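You operate a simulated robot arm through the tools that you are given. There is no shell and no other tool. Be economical: measure what you need, move in short steps, check, and stop when the job is done.

Carry out the task below with a simulated two-armed robot. There is one attempt and no reset: what you move stays moved.

JOB
Put the ring marked "A2" from the island top by the keyboard on the orange tray and the ring marked "D3" on the bench by the paddle mixer. Put the small beaker from the island top before the rack in the inside of the island sink. Turn the orange dial to 35. Open the top right side drawer, fetch the purple cap from the inside of the top right side drawer and set it in the green tray and shut the drawer again. Put the blue cloth from the side bench on the long table. Open the pens drawer. Do these in any order. Set down upright: small beaker.

The check looks at the end state, three seconds after you hand in, the way a careful person would. Anything else that was tipped, shoved, dropped, spilled or broken makes it a failure. Lids that push on must go on centred and level and be pressed home; caps that screw on are set level and turned clockwise until they are tight. Flat cloth is picked up by pressing the open fingertips on it (5 to 10 N) and closing them slowly along it; thin cloth reads only 2 to 8 mm in the jaws.

ROBOT AND FRAMES
Two 6-joint arms with two-finger grippers on one trunk, on a base that drives. Base frame: it is fixed to the floor where the robot stands at the start and does not move with it; the origin is under the middle of the robot, x ahead of it, y to its left, z up; the surface under the hand at the start is at about z = 900. Readings come in mm, rad, newtons and seconds.
The left shoulder is at the start at [70, 148, 1460], the right one opposite. With the tool pointing down near the work surface each hand reaches from about 380 to 660 mm from the robot's upright axis, wherever it stands, measured 20 degrees to its own side. Places, roughly: bench by the paddle mixer [-500, 2500, 900]; blue cloth (7x10x3 cm) [2500, -3900, 900]; green tray (26x18x5 cm) [5000, -2400, 300]; inside of the island sink [1500, -1200, 700]; long table [4000, 0, 900]; orange dial [3700, -1000, 900]; orange tray [500, 0, 1000]; pens drawer [1600, -200, 800]; purple cap (4x4x2 cm) [2800, -3800, 700]; ring [750, 250, 1000]; small beaker (5x5x8 cm) [1700, -300, 900]; top right side drawer [2700, -3800, 700]. Payload 2.45 kg a hand.
The TCP of each hand is the grasp point between the finger pads, 30 mm short of the fingertips. In the tool frame z runs along the fingers and y along their closing line. Largest opening 106 mm; the body of the gripper starts 79 mm behind the TCP.
Orientation is that of the tool frame in the base frame, as a unit quaternion [x, y, z, w]. With the fingers straight down and closing along the base's y, the tool's x points along the base's -x, its y along +y and its z along -z.

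CONTROLS
- The arms move only by the tool step_arm. It takes "left_moves", "right_moves" or both (then of equal length, played together; a hand with none holds still); each is a list of rows, each a list of 7 numbers: the shift along the tool's x, y, z in units of 150 mm (1.0 is 150 mm), then the turn, a rotation vector about the tool's x, y, z in units of 180 degrees (1.0 is 180 degrees), then the opening in per cent of the stroke, from 0 (shut) to 100 (fully open). In form: [[tx, ty, tz, wx, wy, wz, claw], ...]. A call has 1 to 8 rows; each row is the pose to reach, as a shift and turn from the pose commanded when the call began, along the tool's axes at that moment. A call with a number of a shift or a turn outside -1 to 1 is refused whole. A row lasts 0.2 s, in which the tool goes at most 50 mm and 0.15 rad; a call with a longer step from one row to the next is refused whole, and so is a gripper value outside its range. A pose out of reach is approached as far as the arm can. The call stops where the force on the tool passes 40 N (or 10 N more than at its start, if that is more) or the arm is blocked; 0.2 s more then pass. Each finger travels about 72 mm/s and halts on what it meets, pressing with about 32 N; the grip force reading is that of the motor and also rises with nothing between the fingers. The clock runs only during rows and for 0.2 s after the last one: add rows that repeat a pose to give the fingers time. The reply holds the time, the measured pose of the TCP, the force on the tool along the base axes, the opening and the grip force, in the units named above and with some noise, with the torque about the TCP (base axes, N m) and any sound that the robot's microphone picked up, and new pictures: "pictures" is both (left out), scene, wrist or none (wrist: the cameras of the hands that moved).
- Cameras (640 x 400 px; columns grow to the right, rows downward): "scene" is now at [117.5, 11.1, 1656.6]; the picture's right is [0.18, -0.98, -0.00], its down [-0.84, -0.15, -0.52] and it looks along [0.52, 0.09, -0.85] (base axes); focal length 278 px, centre (320, 200). "left" rides on the left gripper at [76, 2, -106] in its tool frame; the picture's right is [-0.02, 1.00, 0.00], its down [-0.78, -0.02, -0.62] and it looks along [-0.62, -0.01, 0.78] (tool axes); focal length 247 px, centre (320, 200). "right" rides on the right gripper at [76, -2, -106] in its tool frame; the picture's right is [0.02, 1.00, 0.00], its down [-0.78, 0.02, -0.62] and it looks along [-0.62, 0.01, 0.78] (tool axes); focal length 247 px, centre (320, 200). There is no depth. A picture from a camera that has moved, and an enlarged one, comes with that camera's place and axes in the base frame and with its lens.
- move_column(by): slides the trunk up (or, below 0, down) by that many mm; the arms and the scene camera ride with it, the base frame stays. It gives what a move gives, with no picture.
- roll_base(legs): drives the robot by 1 to 6 legs, each [ahead, left, turn to the left] in mm, mm and rad, along the robot's own axes; the way and the turn of a leg run together, so that a leg with both is an arc; at most 1500 mm and 3.142 rad a leg. The arms and the cameras ride along, it lands a little off, and it stops where it bumps. It gives what a move gives, and a new picture of the scene camera.
- head_to(pan, tilt): turns the head with the scene camera to pan (to the left, within 1.501 rad either way) and tilt (down, from -0.506 to 1.204), counted from straight ahead of the robot. It gives what a move gives, and a new picture of the scene camera.
- close_up(camera, box): a new picture of the part [left, top, right, bottom] of that camera's present view, enlarged. The clock stands still meanwhile.
- job_done(): hands the job in; it is judged then, once.

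Go step by step. Nothing tells you exact positions but the pictures and the camera data: compare them with the known pose of the tool, close in by small moves and look again before you grip or let go. The budget is 207 turns and 260 pictures, counting those below and the enlarged ones. Unless the task says otherwise, let go and move clear before handing in.

The tools are called after "Call:" by a JSON object that holds its "method" and its "body". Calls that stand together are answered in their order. step_arm: Moves the arms, as the interface text tells. Its arguments: {"type":"object","properties":{"left_moves":{"type":"array"},"right_moves":{"type":"array"},"pictures":{"type":"string","enum":["both","scene","wrist","none"]}},"required":[]} The other tools are called the same way: move_column (by) slides the trunk up or down; roll_base (legs) drives the base; head_to (pan, tilt) turns the head that bears the scene camera; close_up (camera, box) takes an enlarged picture of a part of a camera's view; job_done () hands the job in.

At the start:

```text
clock: 0.0
left_eef_pos: [535.2, 278.2, 1078.0]
left_orientation: [0.0, 1.0, 0.0, 0.001]
left_wrist_force: [0.1, -0.6, -0.6]
left_ft_torque: [0.04, 0.04, -0.02]
left_opening: 105.9
left_grip_force: 0.1
right_eef_pos: [577.0, -177.9, 1126.6]
right_orientation: [0.0, 1.0, -0.001, -0.001]
right_wrist_force: [0.4, 0.5, 0.2]
right_ft_torque: [0.01, 0.03, -0.01]
right_opening: 105.9
right_grip_force: 0.0
trunk travel left (down, up): [-933.0, 7.0]
robot x, y, heading: [0.6, 0.5, 0.0]
head pan, tilt: [0.182, 1.019]
```

scene: 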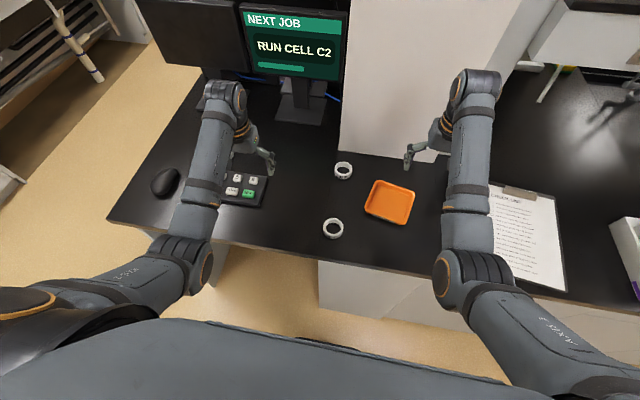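
right: 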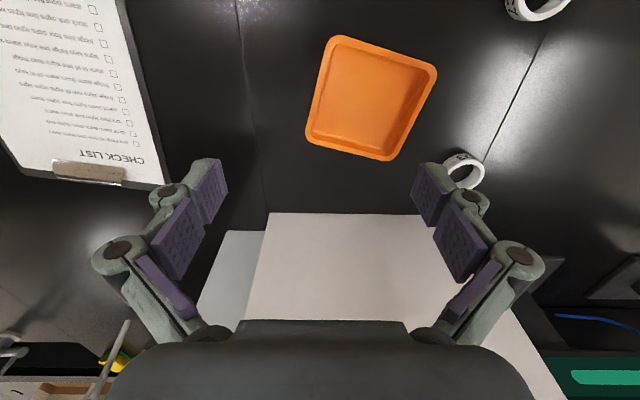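
left: 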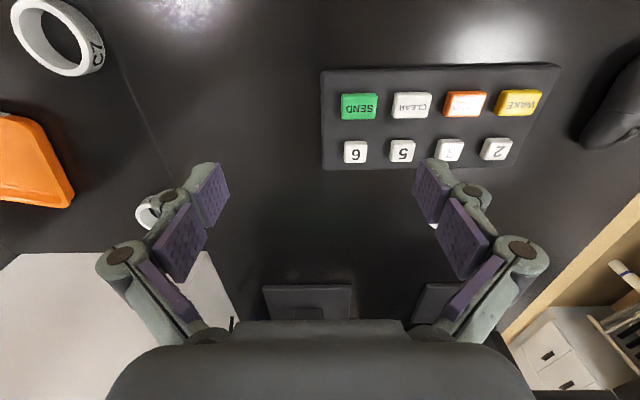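

Two white rings lie near the orange tray; I need to read their marks. I enlarge the views.

Call:
{"method": "close_up", "body": {"camera": "left", "box": [0, 0, 240, 240]}}

Call:
{"method": "close_up", "body": {"camera": "right", "box": [400, 0, 640, 200]}}

Call:
{"method": "close_up", "body": {"camera": "scene", "box": [200, 120, 440, 270]}}

```text
1.67 times, centred on (120, 120) of left
camera zoom: at [459.2, 281.2, 1183.2], right [0.02, 1.0, 0.0], down [0.78, -0.02, 0.62], along [0.62, -0.01, -0.78], focal length 412 px, centre (653, 333)
```

zoom: 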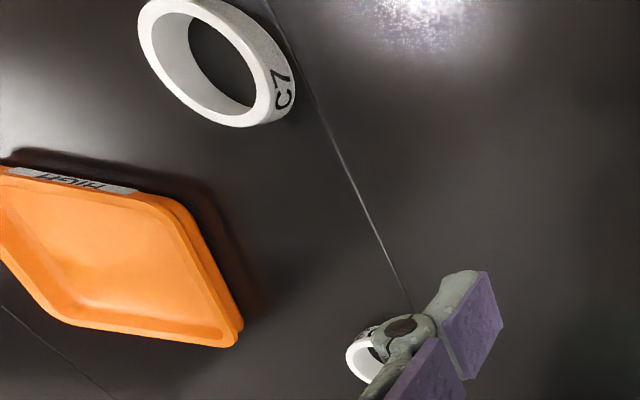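

```text
2.00 times, centred on (520, 100) of right
camera zoom: at [500.6, -180.0, 1232.9], right [-0.02, 1.0, 0.0], down [0.78, 0.02, 0.62], along [0.62, 0.01, -0.78], focal length 494 px, centre (-80, 400)
```

zoom: 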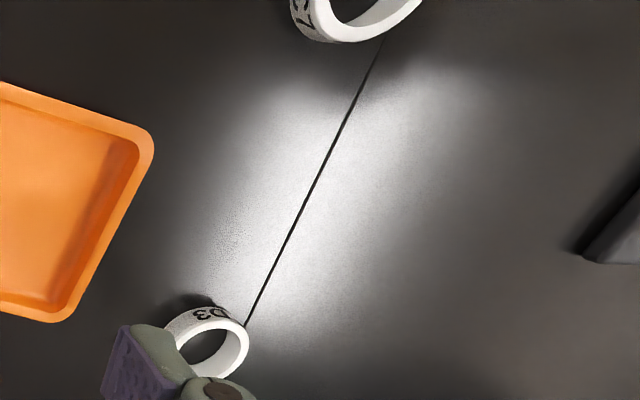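

```text
2.67 times, centred on (320, 195) of scene
camera zoom: at [117.5, 11.1, 1656.6], right [0.18, -0.98, 0.0], down [-0.84, -0.15, -0.52], along [0.52, 0.09, -0.85], focal length 741 px, centre (320, 213)
```

zoom: 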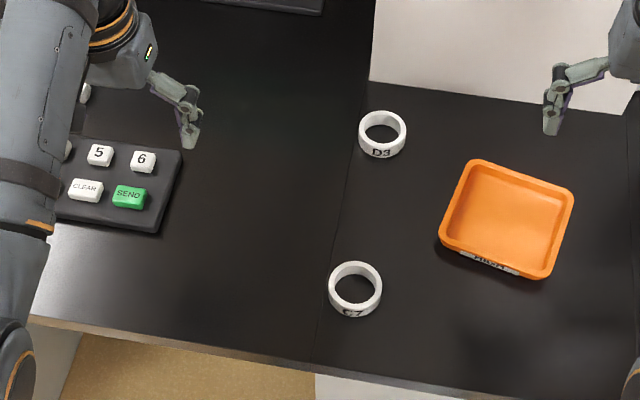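

D3 is the far ring at about (705, 30, 905) and C7 the near one. A white object sits behind the keypad near (720, 440), maybe A2; I lift and shift the left hand to see it.

Call:
{"method": "step_arm", "body": {"left_moves": [[0, 0.3, 0, 0, 0, 0, 100], [0, 0.6, 0, 0, 0, 0, 100], [0, 0.8, -0.2, 0, 0, 0, 100], [0, 0.8, -0.4, 0, 0, 0, 100]], "pictures": "both"}}

```text
clock: 1.0
left_eef_pos: [534.6, 397.1, 1139.4]
left_orientation: [0.0, 1.0, 0.0, -0.001]
left_wrist_force: [0.1, 0.8, 0.5]
left_ft_torque: [0.01, -0.03, -0.01]
left_opening: 106.0
left_grip_force: 0.0
right_eef_pos: [576.3, -177.4, 1126.3]
right_orientation: [0.0, 1.0, 0.0, 0.0]
right_wrist_force: [-0.4, -0.1, -0.3]
right_ft_torque: [-0.03, -0.02, 0.02]
right_opening: 106.1
right_grip_force: 0.1
trunk travel left (down, up): [-933.0, 7.0]
robot x, y, heading: [-0.5, 3.2, 0.0]
head pan, tilt: [0.182, 1.019]
camera scene: at [117.1, 10.1, 1656.6], right [0.18, -0.98, 0.0], down [-0.84, -0.15, -0.52], along [0.52, 0.1, -0.85], focal length 278 px, centre (320, 200)
camera left: at [458.9, 399.9, 1245.4], right [0.02, 1.0, 0.0], down [0.78, -0.02, 0.62], along [0.62, -0.01, -0.78], focal length 247 px, centre (320, 200)
```

scene: 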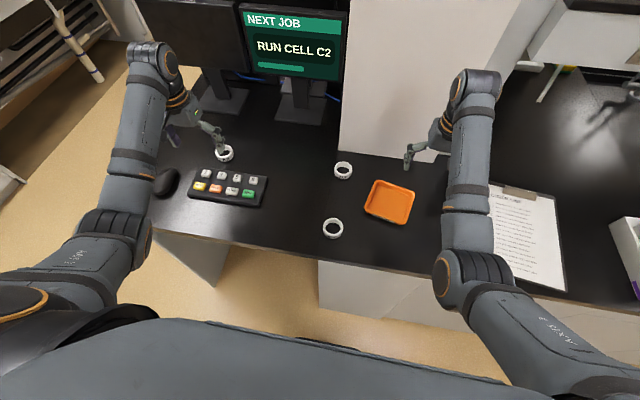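
left: 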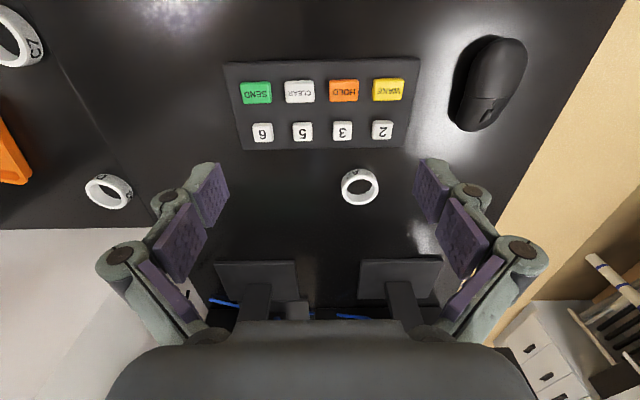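

Call:
{"method": "close_up", "body": {"camera": "scene", "box": [190, 130, 270, 180]}}

Call:
{"method": "close_up", "body": {"camera": "left", "box": [300, 150, 420, 225]}}

```text
8.00 times, centred on (230, 155) of scene
camera zoom: at [117.1, 10.1, 1656.6], right [0.18, -0.98, 0.0], down [-0.84, -0.15, -0.52], along [0.52, 0.1, -0.85], focal length 2223 px, centre (1040, 560)
```

zoom: 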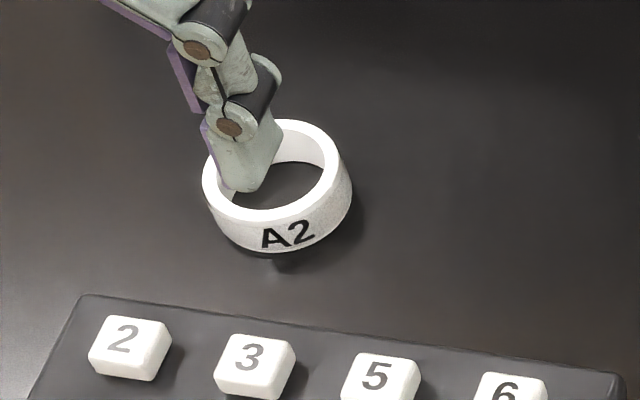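

```text
5.33 times, centred on (360, 188) of left
camera zoom: at [458.9, 399.9, 1245.4], right [0.02, 1.0, 0.0], down [0.78, -0.02, 0.62], along [0.62, -0.01, -0.78], focal length 1317 px, centre (107, 267)
```

zoom: 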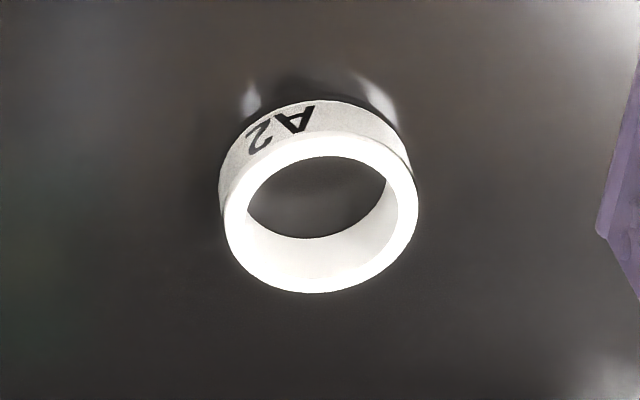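

The third ring behind the keypad is A2 at about (700, 462). I drive left and a little ahead so that A2 suits the left hand and D3 the right hand.

Call:
{"method": "roll_base", "body": {"legs": [[0, 245, 0], [110, 0, 0]]}}

```text
clock: 3.6
left_eef_pos: [645.2, 648.1, 1139.9]
left_orientation: [0.0, 1.0, 0.0, 0.001]
left_wrist_force: [-0.3, -0.8, 0.3]
left_ft_torque: [-0.01, -0.03, -0.03]
left_opening: 105.9
left_grip_force: 0.0
right_eef_pos: [682.9, 70.8, 1129.1]
right_orientation: [0.001, 1.0, -0.001, 0.001]
right_wrist_force: [-0.2, 0.1, -0.1]
right_ft_torque: [0.02, -0.03, -0.02]
right_opening: 105.8
right_grip_force: 0.1
trunk travel left (down, up): [-933.0, 7.0]
robot x, y, heading: [108.9, 249.1, -0.002]
head pan, tilt: [0.182, 1.019]
camera scene: at [223.8, 262.2, 1657.0], right [0.18, -0.98, 0.0], down [-0.84, -0.15, -0.53], along [0.52, 0.09, -0.85], focal length 278 px, centre (320, 200)
```

scene: 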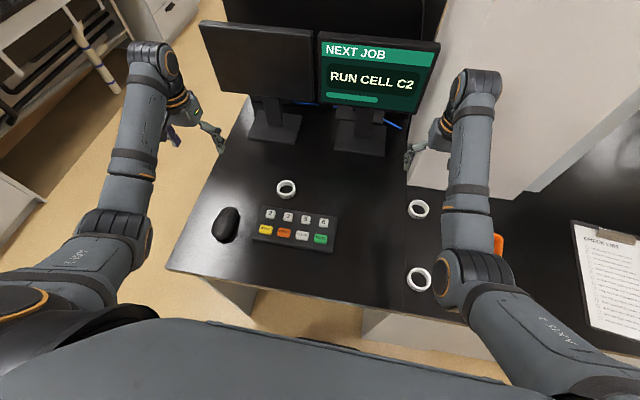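

Call:
{"method": "step_arm", "body": {"left_moves": [[-0.1, -0.25, 0, 0, 0, 0, 100], [-0.2, -0.5, 0, 0, 0, 0, 100], [-0.3, -0.75, 0.1, 0, 0, 0, 100], [-0.38, -1.0, 0.2, 0, 0, 0, 100]], "right_moves": [[-0.07, -0.12, 0, 0, 0, 0, 100], [-0.1, -0.2, 0.2, 0, 0, 0, 100], [-0.1, -0.2, 0.3, 0, 0, 0, 100], [-0.1, -0.2, 0.4, 0, 0, 0, 100]], "pictures": "wrist"}}

```text
clock: 4.6
left_eef_pos: [706.2, 492.4, 1108.5]
left_orientation: [0.001, 1.0, 0.001, -0.001]
left_wrist_force: [0.7, -0.5, -0.6]
left_ft_torque: [0.03, 0.0, 0.0]
left_opening: 106.1
left_grip_force: 0.1
right_eef_pos: [704.0, 39.0, 1065.9]
right_orientation: [0.0, 1.0, 0.001, -0.001]
right_wrist_force: [0.1, -0.5, 0.1]
right_ft_torque: [0.0, -0.01, 0.01]
right_opening: 105.9
right_grip_force: 0.0
trunk travel left (down, up): [-933.0, 7.0]
robot x, y, heading: [111.4, 252.5, -0.004]
head pan, tilt: [0.182, 1.019]
camera right: at [627.8, 37.1, 1172.1], right [-0.02, 1.0, 0.0], down [0.78, 0.01, 0.62], along [0.62, 0.01, -0.78], focal length 247 px, centre (320, 200)
camera left: at [629.9, 493.7, 1214.5], right [0.02, 1.0, 0.0], down [0.78, -0.02, 0.62], along [0.62, -0.01, -0.78], focal length 247 px, centre (320, 200)
```

right: 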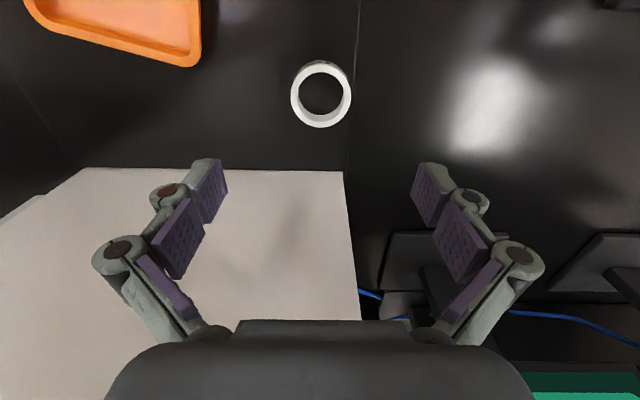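
left: 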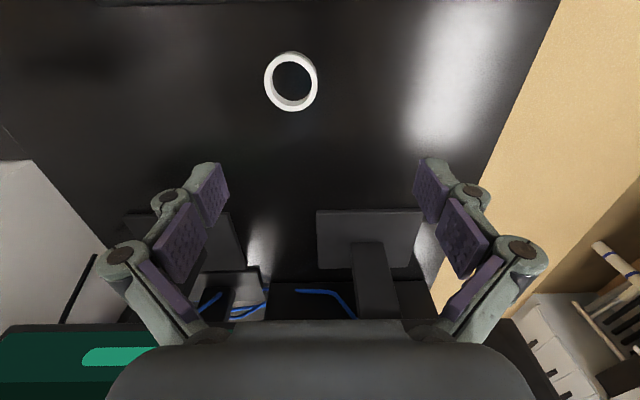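

Call:
{"method": "step_arm", "body": {"left_moves": [[0.06, -0.2, 0, 0, 0, 0, 100], [0.06, -0.205, 0.25, 0, 0, 0, 100], [0.06, -0.205, 0.5, 0, 0, 0, 100], [0.06, -0.205, 0.8, 0, 0, 0, 100], [0.06, -0.205, 0.8, 0, 0, 0, 100]], "right_moves": [[0.033, 0.01, 0, 0, 0, 0, 100], [0.033, 0.01, 0.2, 0, 0, 0, 100], [0.033, 0.01, 0.4, 0, 0, 0, 100], [0.033, 0.01, 0.5, 0, 0, 0, 100], [0.033, 0.01, 0.5, 0, 0, 0, 100]], "pictures": "wrist"}}

```text
clock: 5.8
left_eef_pos: [692.8, 464.4, 990.5]
left_orientation: [0.002, 1.0, 0.0, 0.0]
left_wrist_force: [0.4, 0.2, -0.1]
left_ft_torque: [0.01, 0.02, 0.01]
left_opening: 105.8
left_grip_force: 0.0
right_eef_pos: [696.4, 41.7, 991.3]
right_orientation: [0.001, 1.0, 0.0, 0.0]
right_wrist_force: [-0.5, 0.2, 0.3]
right_ft_torque: [-0.04, 0.02, -0.03]
right_opening: 106.2
right_grip_force: 0.1
trunk travel left (down, up): [-933.0, 7.0]
robot x, y, heading: [110.5, 253.7, -0.005]
head pan, tilt: [0.182, 1.019]
camera right: at [620.6, 39.8, 1097.1], right [-0.02, 1.0, 0.0], down [0.78, 0.02, 0.62], along [0.62, 0.01, -0.78], focal length 247 px, centre (320, 200)
camera left: at [617.2, 467.0, 1096.0], right [0.02, 1.0, 0.0], down [0.78, -0.02, 0.62], along [0.62, -0.01, -0.78], focal length 247 px, centre (320, 200)
```

right: 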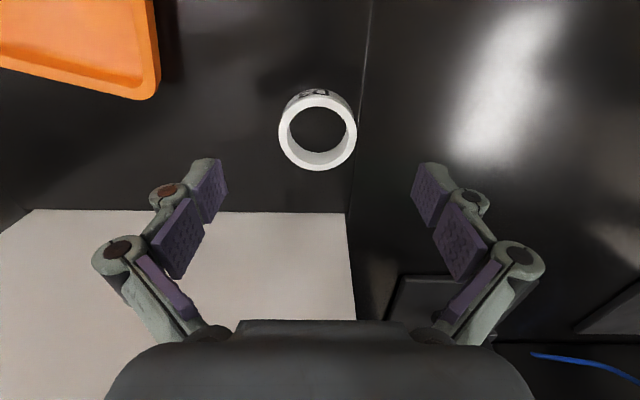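
left: 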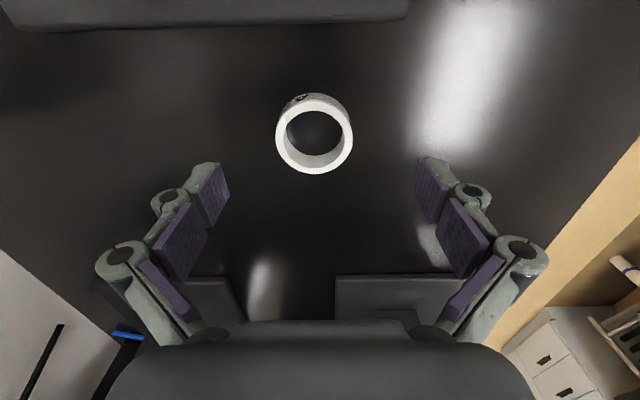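

Call:
{"method": "step_arm", "body": {"left_moves": [[-0.013, -0.02, 0.15, 0, 0, 0, 100], [-0.013, -0.02, 0.3, 0, 0, 0, 100], [-0.013, -0.02, 0.37, 0, 0, 0, 100], [-0.013, -0.02, 0.37, 0, 0, 0, 65], [-0.013, -0.02, 0.37, 0, 0, 0, 40], [-0.013, -0.02, 0.37, 0, 0, 0, 30], [-0.013, -0.02, 0.37, 0, 0, 0, 30]], "right_moves": [[0, -0.02, 0.15, 0, 0, 0, 100], [0, -0.02, 0.3, 0, 0, 0, 100], [0, -0.02, 0.37, 0, 0, 0, 100], [0, -0.02, 0.37, 0, 0, 0, 65], [0, -0.02, 0.37, 0, 0, 0, 40], [0, -0.02, 0.37, 0, 0, 0, 30], [0, -0.02, 0.37, 0, 0, 0, 30]], "pictures": "wrist"}}

```text
clock: 7.4
left_eef_pos: [696.3, 462.4, 934.6]
left_orientation: [0.001, 1.0, 0.001, 0.0]
left_wrist_force: [1.2, 0.0, 0.6]
left_ft_torque: [-0.01, 0.0, 0.02]
left_opening: 54.1
left_grip_force: 32.5
right_eef_pos: [697.4, 38.1, 935.8]
right_orientation: [0.001, 1.0, 0.0, 0.0]
right_wrist_force: [0.0, 0.3, 1.1]
right_ft_torque: [0.05, 0.0, -0.03]
right_opening: 56.8
right_grip_force: 31.7
trunk travel left (down, up): [-933.0, 7.0]
robot x, y, heading: [110.6, 250.9, -0.001]
head pan, tilt: [0.182, 1.019]
camera right: at [621.6, 37.0, 1042.4], right [-0.02, 1.0, 0.0], down [0.78, 0.02, 0.62], along [0.62, 0.01, -0.78], focal length 247 px, centre (320, 200)
camera left: at [619.6, 464.8, 1039.9], right [0.02, 1.0, 0.0], down [0.78, -0.02, 0.62], along [0.62, -0.01, -0.78], focal length 247 px, centre (320, 200)
```

right: 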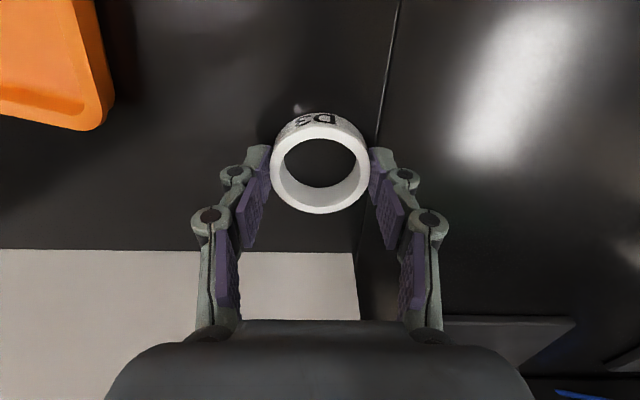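
left: 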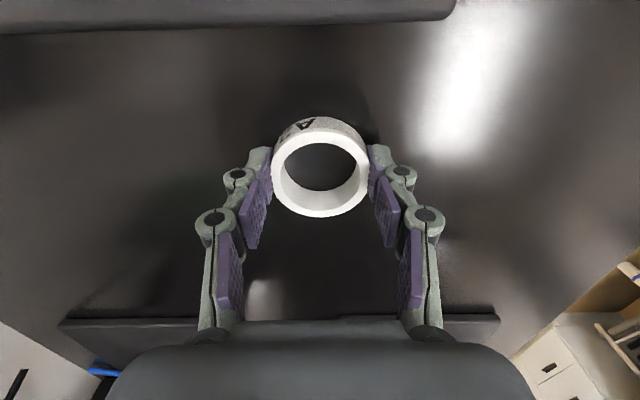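

Both rings are gripped (A2 left, D3 right). I lift both.

Call:
{"method": "step_arm", "body": {"left_moves": [[0, 0, -0.2, 0, 0, 0, 30], [0, 0, -0.5, 0, 0, 0, 30], [0, 0, -0.8, 0, 0, 0, 30], [0, 0, -1, 0, 0, 0, 30]], "right_moves": [[0, 0, -0.2, 0, 0, 0, 30], [0, 0, -0.5, 0, 0, 0, 30], [0, 0, -0.8, 0, 0, 0, 30], [0, 0, -1, 0, 0, 0, 30]], "pictures": "both"}}

```text
clock: 8.4
left_eef_pos: [696.2, 461.3, 1083.0]
left_orientation: [0.002, 1.0, 0.0, 0.0]
left_wrist_force: [0.6, -0.3, 0.1]
left_ft_torque: [0.0, 0.04, 0.04]
left_opening: 54.2
left_grip_force: 31.9
right_eef_pos: [696.1, 38.8, 1086.9]
right_orientation: [0.0, 1.0, -0.001, -0.001]
right_wrist_force: [0.1, 0.7, -1.1]
right_ft_torque: [0.02, 0.01, -0.03]
right_opening: 57.0
right_grip_force: 31.7
trunk travel left (down, up): [-933.0, 7.0]
robot x, y, heading: [111.7, 250.7, -0.001]
head pan, tilt: [0.182, 1.019]
camera scene: at [228.2, 261.2, 1656.6], right [0.18, -0.98, 0.0], down [-0.84, -0.15, -0.52], along [0.52, 0.09, -0.85], focal length 278 px, centre (320, 200)
camera right: at [620.5, 37.3, 1192.8], right [-0.02, 1.0, 0.0], down [0.78, 0.02, 0.62], along [0.62, 0.01, -0.78], focal length 247 px, centre (320, 200)
camera left: at [620.1, 463.7, 1188.5], right [0.02, 1.0, 0.0], down [0.78, -0.02, 0.62], along [0.62, -0.02, -0.78], focal length 247 px, centre (320, 200)
```

scene: 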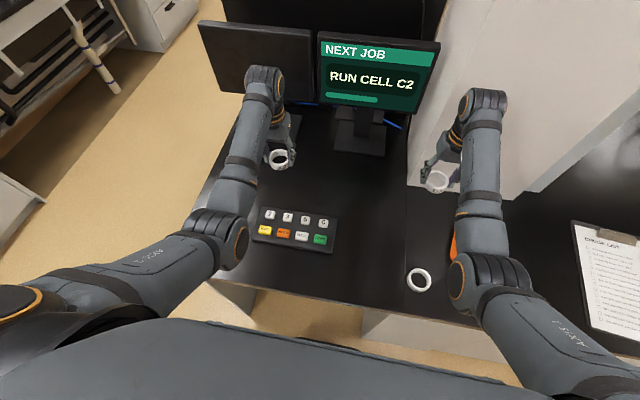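
right: 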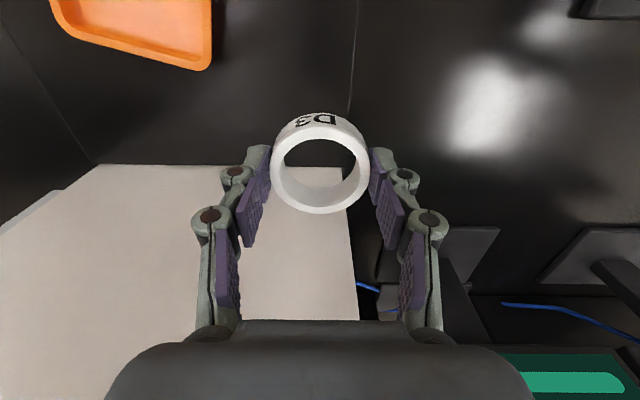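
left: 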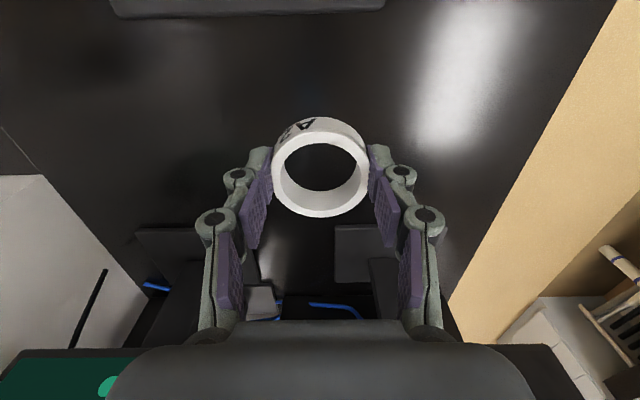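

Both rings hang well. I raise the right hand, back off, and drive right so the left hand can reach the orange tray.

Call:
{"method": "step_arm", "body": {"right_moves": [[0.1, 0, -0.2, 0, 0, 0, 30], [0.2, 0, -0.4, 0, 0, 0, 30], [0.3, 0, -0.7, 0, 0, 0, 30], [0.4, 0, -1, 0, 0, 0, 30]], "pictures": "none"}}

Call:
{"method": "roll_base", "body": {"legs": [[-60, 0, 0], [0, -500, 0]]}}

Call:
{"method": "head_to", "body": {"pan": 0.1, "tilt": 0.85}}

```text
clock: 9.4
left_eef_pos: [696.9, 461.1, 1082.4]
left_orientation: [0.002, 1.0, 0.0, 0.0]
left_wrist_force: [1.4, 0.6, -1.0]
left_ft_torque: [-0.01, 0.0, 0.01]
left_opening: 54.2
left_grip_force: 32.3
right_eef_pos: [704.0, 41.4, 1148.9]
right_orientation: [0.001, 1.0, -0.001, 0.0]
right_wrist_force: [-0.7, 0.2, 0.2]
right_ft_torque: [0.03, 0.02, 0.0]
right_opening: 56.9
right_grip_force: 31.8
right hand out of reach, approached as far as the arm can: row 2, 3, 4
trunk travel left (down, up): [-933.0, 7.0]
robot x, y, heading: [110.8, 251.5, 0.001]
head pan, tilt: [0.182, 1.019]
```

```text
clock: 13.0
left_eef_pos: [634.9, -38.9, 1082.5]
left_orientation: [-0.003, 1.0, -0.001, 0.0]
left_wrist_force: [0.5, -0.7, 0.1]
left_ft_torque: [0.02, 0.0, 0.01]
left_opening: 53.4
left_grip_force: 31.8
right_eef_pos: [644.7, -457.8, 1150.0]
right_orientation: [-0.002, 1.0, -0.001, 0.0]
right_wrist_force: [0.0, -0.2, -0.8]
right_ft_torque: [-0.01, -0.04, 0.02]
right_opening: 56.8
right_grip_force: 32.0
trunk travel left (down, up): [-933.0, 7.0]
robot x, y, heading: [49.0, -254.9, 0.006]
head pan, tilt: [0.182, 1.019]
camera scene: at [167.7, -241.1, 1656.6], right [0.19, -0.98, 0.0], down [-0.84, -0.16, -0.52], along [0.51, 0.1, -0.85], focal length 278 px, centre (320, 200)
```

scene: 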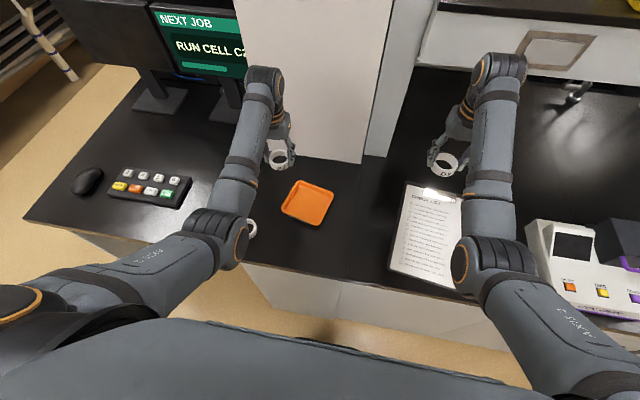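

```text
clock: 13.7
left_eef_pos: [633.9, -39.5, 1081.9]
left_orientation: [-0.003, 1.0, -0.001, 0.0]
left_wrist_force: [-0.6, 0.4, -0.2]
left_ft_torque: [-0.01, 0.03, 0.01]
left_opening: 53.3
left_grip_force: 31.8
right_eef_pos: [645.1, -460.4, 1149.1]
right_orientation: [-0.002, 1.0, 0.001, 0.0]
right_wrist_force: [0.1, 0.3, -0.4]
right_ft_torque: [0.01, -0.02, -0.04]
right_opening: 56.7
right_grip_force: 32.2
trunk travel left (down, up): [-933.0, 7.0]
robot x, y, heading: [51.7, -254.8, 0.003]
head pan, tilt: [0.099, 0.85]
camera scene: at [178.0, -247.7, 1669.0], right [0.1, -0.99, 0.0], down [-0.75, -0.08, -0.66], along [0.66, 0.07, -0.75], focal length 278 px, centre (320, 200)
```

scene: 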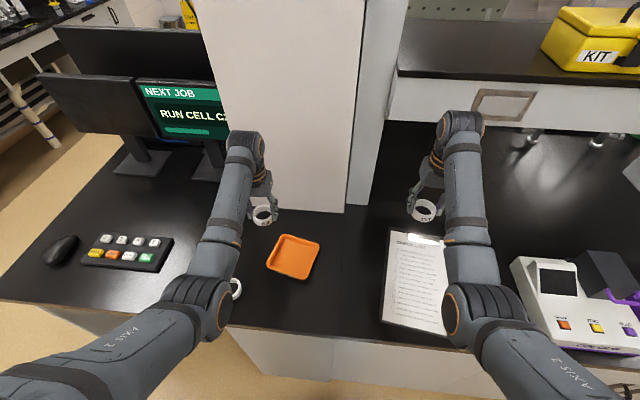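

Call:
{"method": "step_arm", "body": {"left_moves": [[0.1, -0.25, 0, 0, 0, 0, 30], [0.21, -0.527, 0, 0, 0, 0, 30], [0.21, -0.527, 0, 0, 0, 0, 30]], "pictures": "both"}}

```text
clock: 14.5
left_eef_pos: [602.3, -118.7, 1081.8]
left_orientation: [-0.002, 1.0, 0.0, 0.0]
left_wrist_force: [0.8, 0.0, -0.4]
left_ft_torque: [-0.01, 0.01, 0.0]
left_opening: 53.5
left_grip_force: 32.2
right_eef_pos: [644.4, -459.2, 1148.6]
right_orientation: [-0.002, 1.0, -0.001, -0.001]
right_wrist_force: [0.4, 0.6, 0.1]
right_ft_torque: [-0.03, 0.01, 0.02]
right_opening: 56.8
right_grip_force: 32.2
trunk travel left (down, up): [-933.0, 7.0]
robot x, y, heading: [52.5, -252.5, 0.009]
head pan, tilt: [0.099, 0.85]
camera scene: at [178.5, -246.1, 1669.0], right [0.1, -0.99, 0.0], down [-0.75, -0.08, -0.66], along [0.66, 0.07, -0.75], focal length 278 px, centre (320, 200)
camera left: at [525.8, -117.5, 1187.7], right [0.02, 1.0, 0.0], down [0.78, -0.01, 0.62], along [0.62, -0.01, -0.78], focal length 247 px, centre (320, 200)
```

scene: 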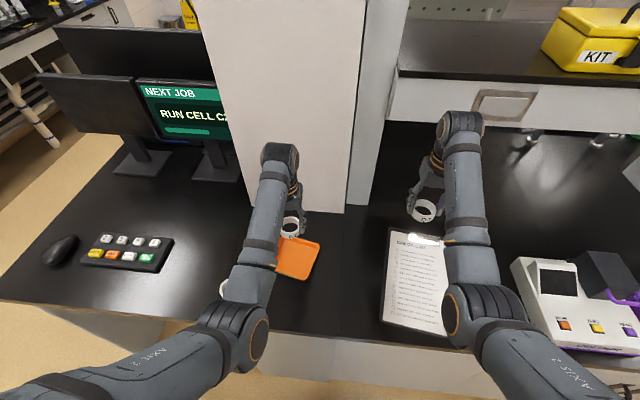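
left: 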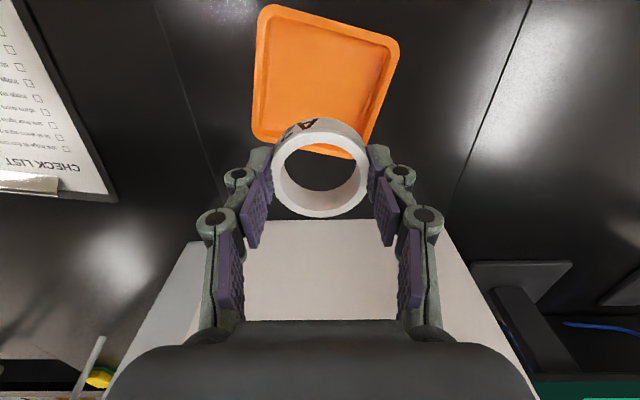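

Call:
{"method": "step_arm", "body": {"left_moves": [[0.067, 0, 0.2, 0, 0, 0, 30], [0.067, 0, 0.45, 0, 0, 0, 30], [0.067, 0, 0.7, 0, 0, 0, 30], [0.067, 0, 0.82, 0, 0, 0, 30], [0.067, 0, 0.82, 0, 0, 0, 30]], "pictures": "wrist"}}

```text
clock: 15.7
left_eef_pos: [591.3, -118.9, 959.9]
left_orientation: [-0.003, 1.0, -0.001, 0.0]
left_wrist_force: [0.7, -0.4, -0.2]
left_ft_torque: [0.01, 0.02, -0.02]
left_opening: 53.3
left_grip_force: 31.7
right_eef_pos: [643.3, -459.9, 1149.7]
right_orientation: [-0.002, 1.0, 0.001, 0.0]
right_wrist_force: [0.6, -0.5, -0.8]
right_ft_torque: [-0.05, -0.01, 0.02]
right_opening: 56.9
right_grip_force: 31.5
trunk travel left (down, up): [-933.0, 7.0]
robot x, y, heading: [46.8, -253.4, 0.009]
head pan, tilt: [0.099, 0.85]
camera left: at [515.3, -117.6, 1066.1], right [0.02, 1.0, 0.0], down [0.78, -0.01, 0.62], along [0.62, -0.01, -0.78], focal length 247 px, centre (320, 200)
```

left: 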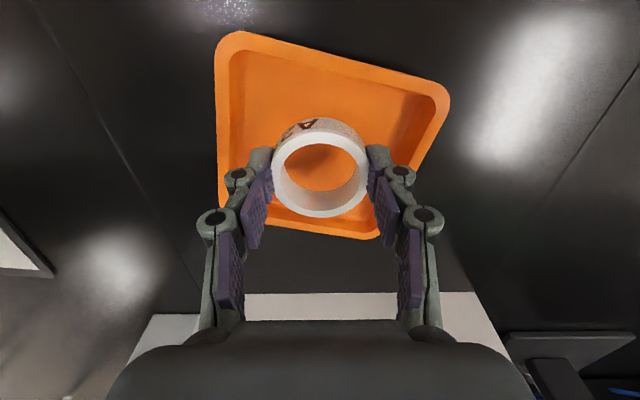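

Call:
{"method": "step_arm", "body": {"left_moves": [[0.06, 0.01, 0, 0, 0, 0, 30], [0.06, 0.01, 0.06, 0, 0, 0, 30], [0.06, 0.01, 0.1, 0, 0, 0, 30], [0.06, 0.01, 0.14, 0, 0, 0, 30], [0.06, 0.01, 0.14, 0, 0, 0, 30]], "pictures": "wrist"}}

```text
clock: 16.9
left_eef_pos: [582.2, -117.7, 938.6]
left_orientation: [-0.004, 1.0, 0.0, 0.001]
left_wrist_force: [-0.5, -0.7, 5.4]
left_ft_torque: [-0.11, 0.09, 0.03]
left_opening: 53.5
left_grip_force: 32.4
right_eef_pos: [643.8, -459.3, 1149.5]
right_orientation: [-0.003, 1.0, 0.0, -0.001]
right_wrist_force: [-0.2, -0.3, -0.4]
right_ft_torque: [-0.04, 0.03, -0.01]
right_opening: 56.9
right_grip_force: 32.4
trunk travel left (down, up): [-933.0, 7.0]
robot x, y, heading: [47.0, -254.4, 0.01]
head pan, tilt: [0.099, 0.85]
camera left: at [506.5, -115.0, 1045.0], right [0.02, 1.0, 0.0], down [0.78, -0.01, 0.62], along [0.62, -0.01, -0.78], focal length 247 px, centre (320, 200)
```

left: 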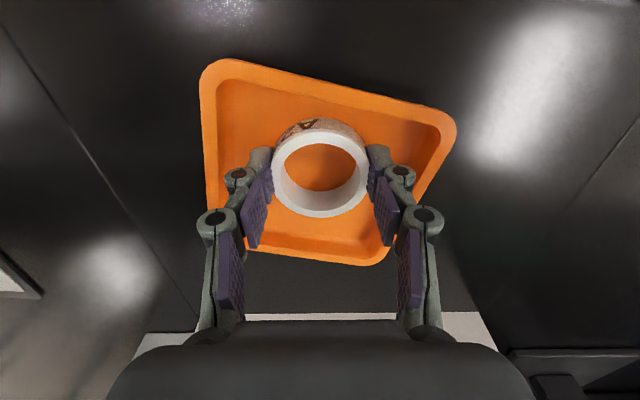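

Call:
{"method": "step_arm", "body": {"left_moves": [[0, 0, 0, 0, 0, 0, 56], [0, 0, 0, 0, 0, 0, 64], [0, 0, 0, 0, 0, 0, 64], [0, 0, -0.2, 0, 0, 0, 64], [0, 0, -0.5, 0, 0, 0, 64], [0, 0, -0.8, 0, 0, 0, 80]], "pictures": "wrist"}}

```text
clock: 18.3
left_eef_pos: [582.9, -117.9, 1060.6]
left_orientation: [-0.003, 1.0, 0.001, 0.0]
left_wrist_force: [-1.0, 0.4, -0.6]
left_ft_torque: [0.01, 0.01, 0.01]
left_opening: 84.9
left_grip_force: 0.0
right_eef_pos: [644.1, -459.8, 1149.9]
right_orientation: [-0.003, 1.0, -0.001, -0.001]
right_wrist_force: [-0.1, -0.1, -0.8]
right_ft_torque: [0.02, -0.02, -0.02]
right_opening: 56.8
right_grip_force: 32.1
trunk travel left (down, up): [-933.0, 7.0]
robot x, y, heading: [53.8, -257.7, 0.007]
head pan, tilt: [0.099, 0.85]
camera left: at [507.5, -115.6, 1164.3], right [0.02, 1.0, 0.0], down [0.78, -0.01, 0.62], along [0.62, -0.01, -0.78], focal length 247 px, centre (320, 200)
```

left: 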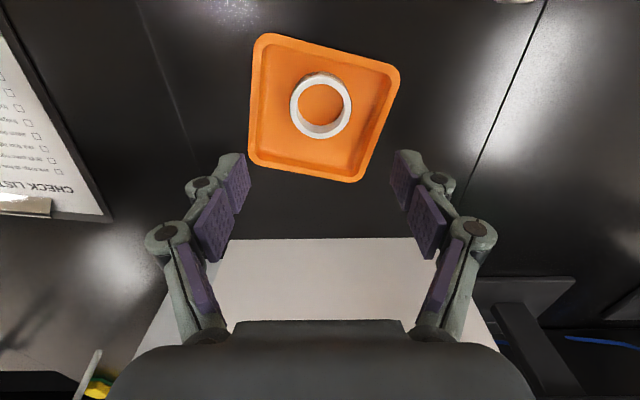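

A2 lies in the orange tray. Next I carry D3 to the paddle mixer bench: back off, turn left and look.

Call:
{"method": "roll_base", "body": {"legs": [[-500, 0, 0], [0, 0, 1.571]]}}

Call:
{"method": "head_to", "body": {"pan": 0.0, "tilt": 0.4}}

```text
clock: 25.1
left_eef_pos: [-590.8, 273.5, 1058.3]
left_orientation: [0.716, -0.698, 0.0, 0.001]
left_wrist_force: [0.3, -0.4, 0.1]
left_ft_torque: [-0.02, -0.03, 0.0]
left_opening: 84.7
left_grip_force: 0.0
right_eef_pos: [-247.7, 339.9, 1148.9]
right_orientation: [0.716, -0.698, 0.0, 0.001]
right_wrist_force: [-0.4, 0.2, 0.2]
right_ft_torque: [0.02, 0.0, 0.01]
right_opening: 56.4
right_grip_force: 31.8
trunk travel left (down, up): [-933.0, 7.0]
robot x, y, heading: [-440.3, -256.8, 1.6]
head pan, tilt: [0.099, 0.85]
camera scene: at [-452.8, -131.5, 1669.0], right [0.99, 0.13, 0.0], down [0.09, -0.75, -0.66], along [-0.08, 0.65, -0.75], focal length 278 px, centre (320, 200)
```

scene: 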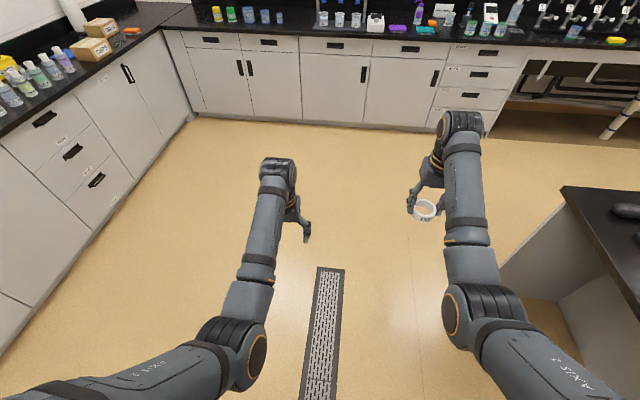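

```text
clock: 25.9
left_eef_pos: [-588.7, 273.9, 1057.6]
left_orientation: [0.717, -0.697, 0.0, 0.0]
left_wrist_force: [0.3, 0.9, -1.3]
left_ft_torque: [0.01, 0.03, -0.03]
left_opening: 84.8
left_grip_force: 0.0
right_eef_pos: [-249.6, 341.0, 1149.2]
right_orientation: [0.716, -0.698, 0.0, 0.0]
right_wrist_force: [0.5, 0.5, 0.1]
right_ft_torque: [-0.01, 0.02, -0.01]
right_opening: 56.4
right_grip_force: 31.7
trunk travel left (down, up): [-933.0, 7.0]
robot x, y, heading: [-443.7, -258.4, 1.602]
head pan, tilt: [0.0, 0.4]
camera scene: at [-445.9, -116.5, 1708.1], right [1.0, 0.03, 0.0], down [0.01, -0.39, -0.92], along [-0.02, 0.92, -0.39], focal length 278 px, centre (320, 200)
```

scene: 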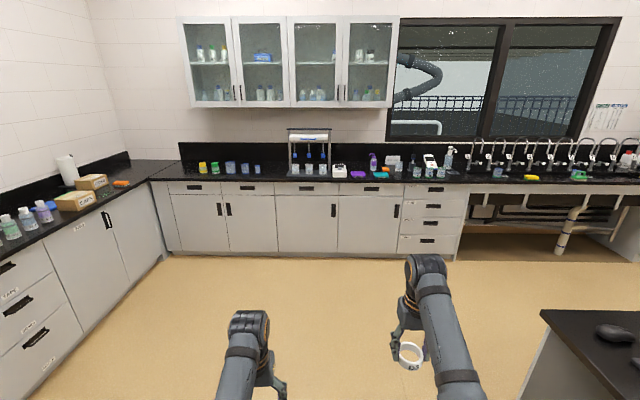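

Call:
{"method": "roll_base", "body": {"legs": [[0, 150, -0.03], [1500, 0, 0], [250, 0, 0]]}}

Call:
{"method": "head_to", "body": {"pan": 0.0, "tilt": 0.7}}

```text
clock: 35.9
left_eef_pos: [-699.3, 2047.7, 1060.1]
left_orientation: [-0.7, 0.714, 0.001, 0.001]
left_wrist_force: [-0.4, 0.0, 0.0]
left_ft_torque: [-0.01, -0.02, 0.0]
left_opening: 84.8
left_grip_force: 0.0
right_eef_pos: [-357.6, 2100.1, 1150.7]
right_orientation: [-0.701, 0.713, 0.0, 0.0]
right_wrist_force: [0.7, -0.1, -0.5]
right_ft_torque: [0.01, 0.03, 0.01]
right_opening: 56.0
right_grip_force: 31.8
trunk travel left (down, up): [-933.0, 7.0]
robot x, y, heading: [-575.9, 1512.8, 1.552]
head pan, tilt: [0.0, 0.4]
camera scene: at [-572.0, 1650.8, 1708.5], right [1.0, -0.02, 0.0], down [-0.01, -0.39, -0.92], along [0.02, 0.92, -0.39], focal length 278 px, centre (320, 200)
```

scene: 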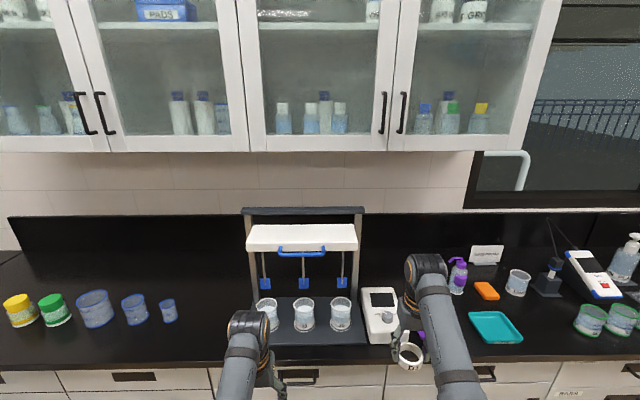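

```text
clock: 36.7
left_eef_pos: [-699.0, 2050.3, 1057.5]
left_orientation: [-0.702, 0.713, 0.0, 0.0]
left_wrist_force: [0.2, 0.0, 0.1]
left_ft_torque: [0.0, 0.0, 0.01]
left_opening: 84.6
left_grip_force: 0.0
right_eef_pos: [-357.0, 2103.2, 1148.4]
right_orientation: [-0.701, 0.713, 0.0, 0.0]
right_wrist_force: [-0.1, 0.0, 0.4]
right_ft_torque: [0.01, 0.0, -0.03]
right_opening: 55.7
right_grip_force: 31.4
trunk travel left (down, up): [-933.0, 7.0]
robot x, y, heading: [-575.4, 1512.6, 1.556]
head pan, tilt: [0.0, 0.7]
camera scene: at [-572.0, 1647.5, 1681.2], right [1.0, -0.02, 0.0], down [-0.01, -0.64, -0.76], along [0.01, 0.76, -0.64], focal length 278 px, centre (320, 200)
```

scene: 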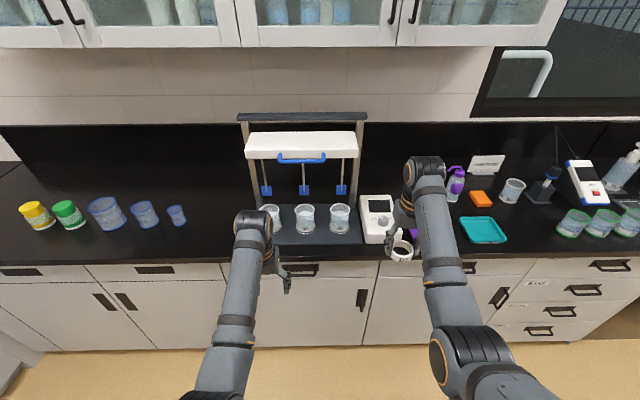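

The free bench area just left of the mixer (about x −910, y 2340) suits. I raise the left hand, strafe left and advance.

Call:
{"method": "step_arm", "body": {"left_moves": [[0.1, 0, -0.3, 0, 0, 0, 80], [0.3, 0, -0.6, 0, 0, 0, 80], [0.5, 0, -0.8, 0, 0, 0, 80]], "pictures": "none"}}

Call:
{"method": "roll_base", "body": {"legs": [[0, 480, 0.015], [200, 0, 0]]}}

Call:
{"method": "head_to", "body": {"pan": -0.1, "tilt": 0.9}}

```text
refused: row 2 steps farther than a row can; nothing moved
```

```text
clock: 40.8
left_eef_pos: [-1189.9, 2250.4, 1059.4]
left_orientation: [-0.705, 0.709, 0.001, 0.0]
left_wrist_force: [0.8, -0.1, -0.1]
left_ft_torque: [0.01, -0.03, 0.02]
left_opening: 84.9
left_grip_force: 0.0
right_eef_pos: [-849.0, 2307.0, 1151.6]
right_orientation: [-0.706, 0.708, 0.001, 0.001]
right_wrist_force: [0.0, -0.5, -0.4]
right_ft_torque: [0.07, 0.01, 0.01]
right_opening: 56.0
right_grip_force: 31.8
trunk travel left (down, up): [-933.0, 7.0]
robot x, y, heading: [-1056.8, 1716.0, 1.564]
head pan, tilt: [0.0, 0.7]
camera scene: at [-1058.4, 1846.6, 1681.8], right [1.0, 0.0, 0.0], down [0.0, -0.64, -0.77], along [0.0, 0.77, -0.64], focal length 278 px, centre (320, 200)
```

scene: 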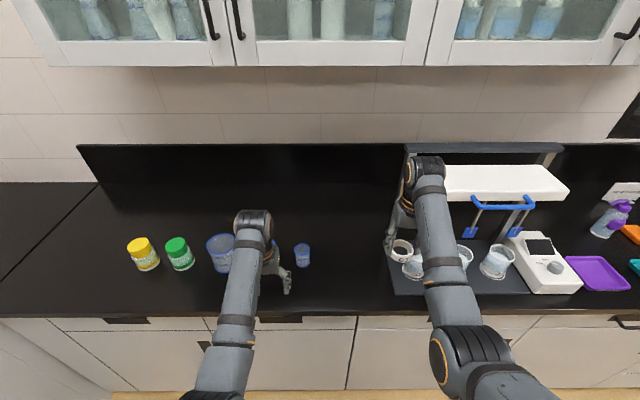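

```text
clock: 41.5
left_eef_pos: [-1193.8, 2253.6, 1058.4]
left_orientation: [-0.705, 0.709, -0.001, 0.0]
left_wrist_force: [0.7, 0.0, 0.1]
left_ft_torque: [0.03, 0.01, 0.01]
left_opening: 84.9
left_grip_force: 0.1
right_eef_pos: [-848.0, 2310.3, 1149.4]
right_orientation: [-0.706, 0.708, 0.0, 0.0]
right_wrist_force: [-0.4, -0.1, -0.4]
right_ft_torque: [-0.02, 0.03, 0.01]
right_opening: 55.7
right_grip_force: 32.0
trunk travel left (down, up): [-933.0, 7.0]
robot x, y, heading: [-1064.0, 1719.4, 1.564]
head pan, tilt: [-0.099, 0.901]
camera scene: at [-1051.4, 1841.9, 1665.2], right [0.99, -0.1, 0.0], down [-0.08, -0.78, -0.62], along [0.06, 0.62, -0.78], focal length 278 px, centre (320, 200)
```

scene: 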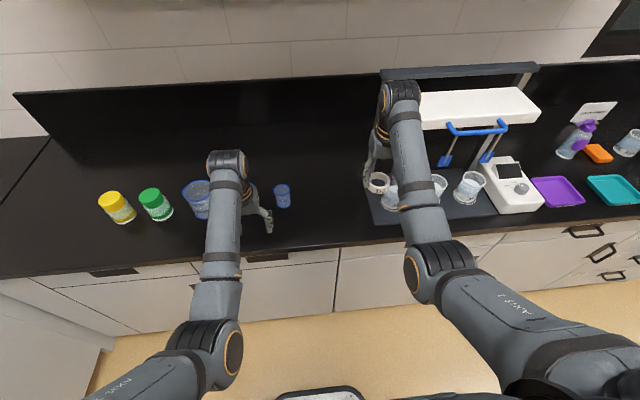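

Call:
{"method": "step_arm", "body": {"right_moves": [[-0.1, 0.25, 0, 0, 0, 0, 30], [-0.2, 0.51, 0, 0, 0, 0, 30], [-0.2, 0.51, 0.3, 0, 0, 0, 30], [-0.2, 0.51, 0.6, 0, 0, 0, 30], [-0.2, 0.51, 0.9, 0, 0, 0, 30], [-0.2, 0.51, 1.0, 0, 0, 0, 30], [-0.2, 0.51, 1.0, 0, 0, 0, 30]], "pictures": "both"}}

```text
clock: 43.1
left_eef_pos: [-1191.3, 2253.9, 1059.0]
left_orientation: [-0.706, 0.708, 0.0, -0.001]
left_wrist_force: [-0.6, 0.0, -0.2]
left_ft_torque: [0.01, -0.01, -0.06]
left_opening: 85.0
left_grip_force: 0.1
right_eef_pos: [-924.9, 2340.2, 998.6]
right_orientation: [-0.705, 0.709, 0.0, 0.0]
right_wrist_force: [0.2, -0.1, -0.5]
right_ft_torque: [-0.03, 0.02, -0.01]
right_opening: 55.1
right_grip_force: 32.4
trunk travel left (down, up): [-933.0, 7.0]
robot x, y, heading: [-1056.0, 1715.9, 1.562]
head pan, tilt: [-0.099, 0.901]
camera scene: at [-1051.0, 1841.3, 1665.2], right [0.99, -0.1, 0.0], down [-0.08, -0.78, -0.62], along [0.06, 0.62, -0.78], focal length 278 px, centre (320, 200)
camera right: at [-923.0, 2262.7, 1104.1], right [-1.0, -0.02, 0.0], down [-0.01, 0.78, 0.62], along [-0.01, 0.62, -0.78], focal length 247 px, centre (320, 200)
```

scene: 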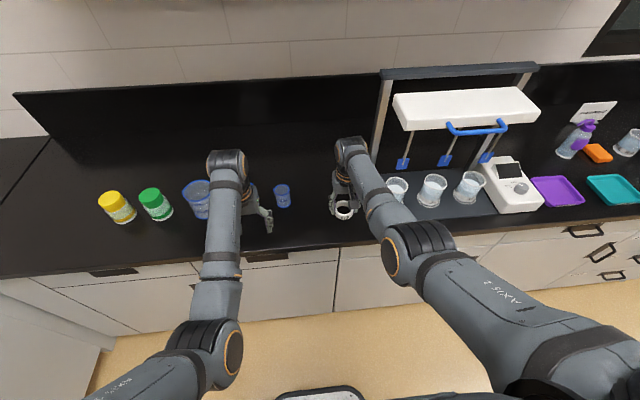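
right: 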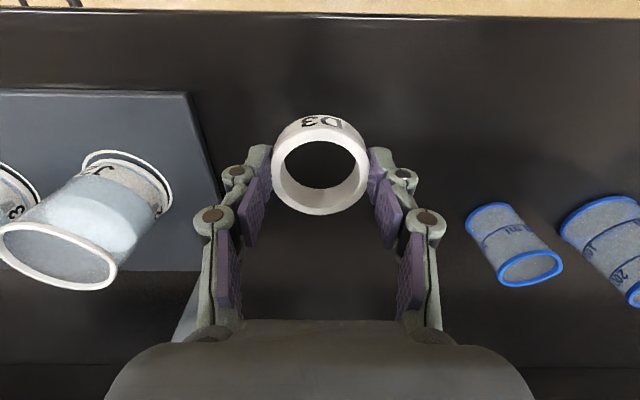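

Call:
{"method": "step_arm", "body": {"right_moves": [[0, 0, 0.2, 0, 0, 0, 30], [0, 0, 0.36, 0, 0, 0, 30], [0, 0, 0.4, 0, 0, 0, 30], [0, 0, 0.43, 0, 0, 0, 30], [0, 0, 0.43, 0, 0, 0, 30]], "pictures": "none"}}

```text
clock: 44.3
left_eef_pos: [-1192.0, 2253.7, 1057.6]
left_orientation: [-0.705, 0.709, 0.0, 0.0]
left_wrist_force: [-0.4, -0.2, -0.4]
left_ft_torque: [-0.01, -0.01, 0.01]
left_opening: 84.7
left_grip_force: 0.1
right_eef_pos: [-922.4, 2326.6, 944.3]
right_orientation: [-0.706, 0.709, 0.0, 0.0]
right_wrist_force: [1.1, -0.4, -0.5]
right_ft_torque: [0.02, 0.04, 0.0]
right_opening: 55.4
right_grip_force: 32.0
right hand out of reach, approached as far as the arm can: row 2, 3, 4, 5
trunk travel left (down, up): [-933.0, 7.0]
robot x, y, heading: [-1059.7, 1718.3, 1.564]
head pan, tilt: [-0.099, 0.901]
```

Call:
{"method": "step_arm", "body": {"right_moves": [[0.1, 0, 0, 0, 0, 0, 30], [0.2, 0, 0, 0, 0, 0, 30], [0.2, 0, 0, 0, 0, 0, 30]], "pictures": "wrist"}}

```text
clock: 45.1
left_eef_pos: [-1191.2, 2254.5, 1058.4]
left_orientation: [-0.705, 0.709, 0.0, 0.0]
left_wrist_force: [0.1, 0.5, 0.1]
left_ft_torque: [-0.02, 0.02, 0.0]
left_opening: 84.7
left_grip_force: 0.1
right_eef_pos: [-922.1, 2297.4, 944.0]
right_orientation: [-0.706, 0.708, -0.001, 0.0]
right_wrist_force: [-1.2, 1.1, -0.1]
right_ft_torque: [0.04, -0.01, -0.01]
right_opening: 55.2
right_grip_force: 32.1
trunk travel left (down, up): [-933.0, 7.0]
robot x, y, heading: [-1060.4, 1719.6, 1.562]
head pan, tilt: [-0.099, 0.901]
camera right: at [-920.5, 2222.0, 1050.4], right [-1.0, -0.02, 0.0], down [-0.01, 0.78, 0.62], along [-0.01, 0.62, -0.78], focal length 247 px, centre (320, 200)
```

right: 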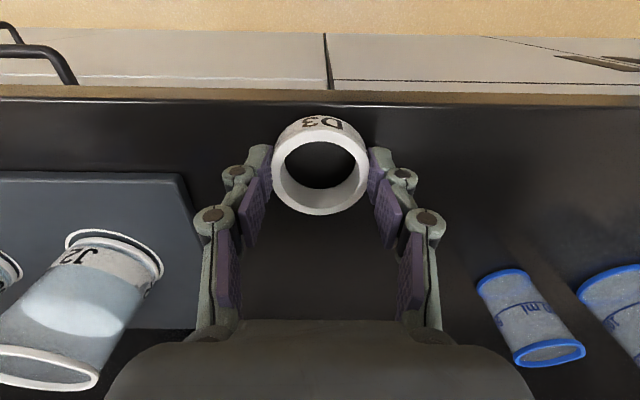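

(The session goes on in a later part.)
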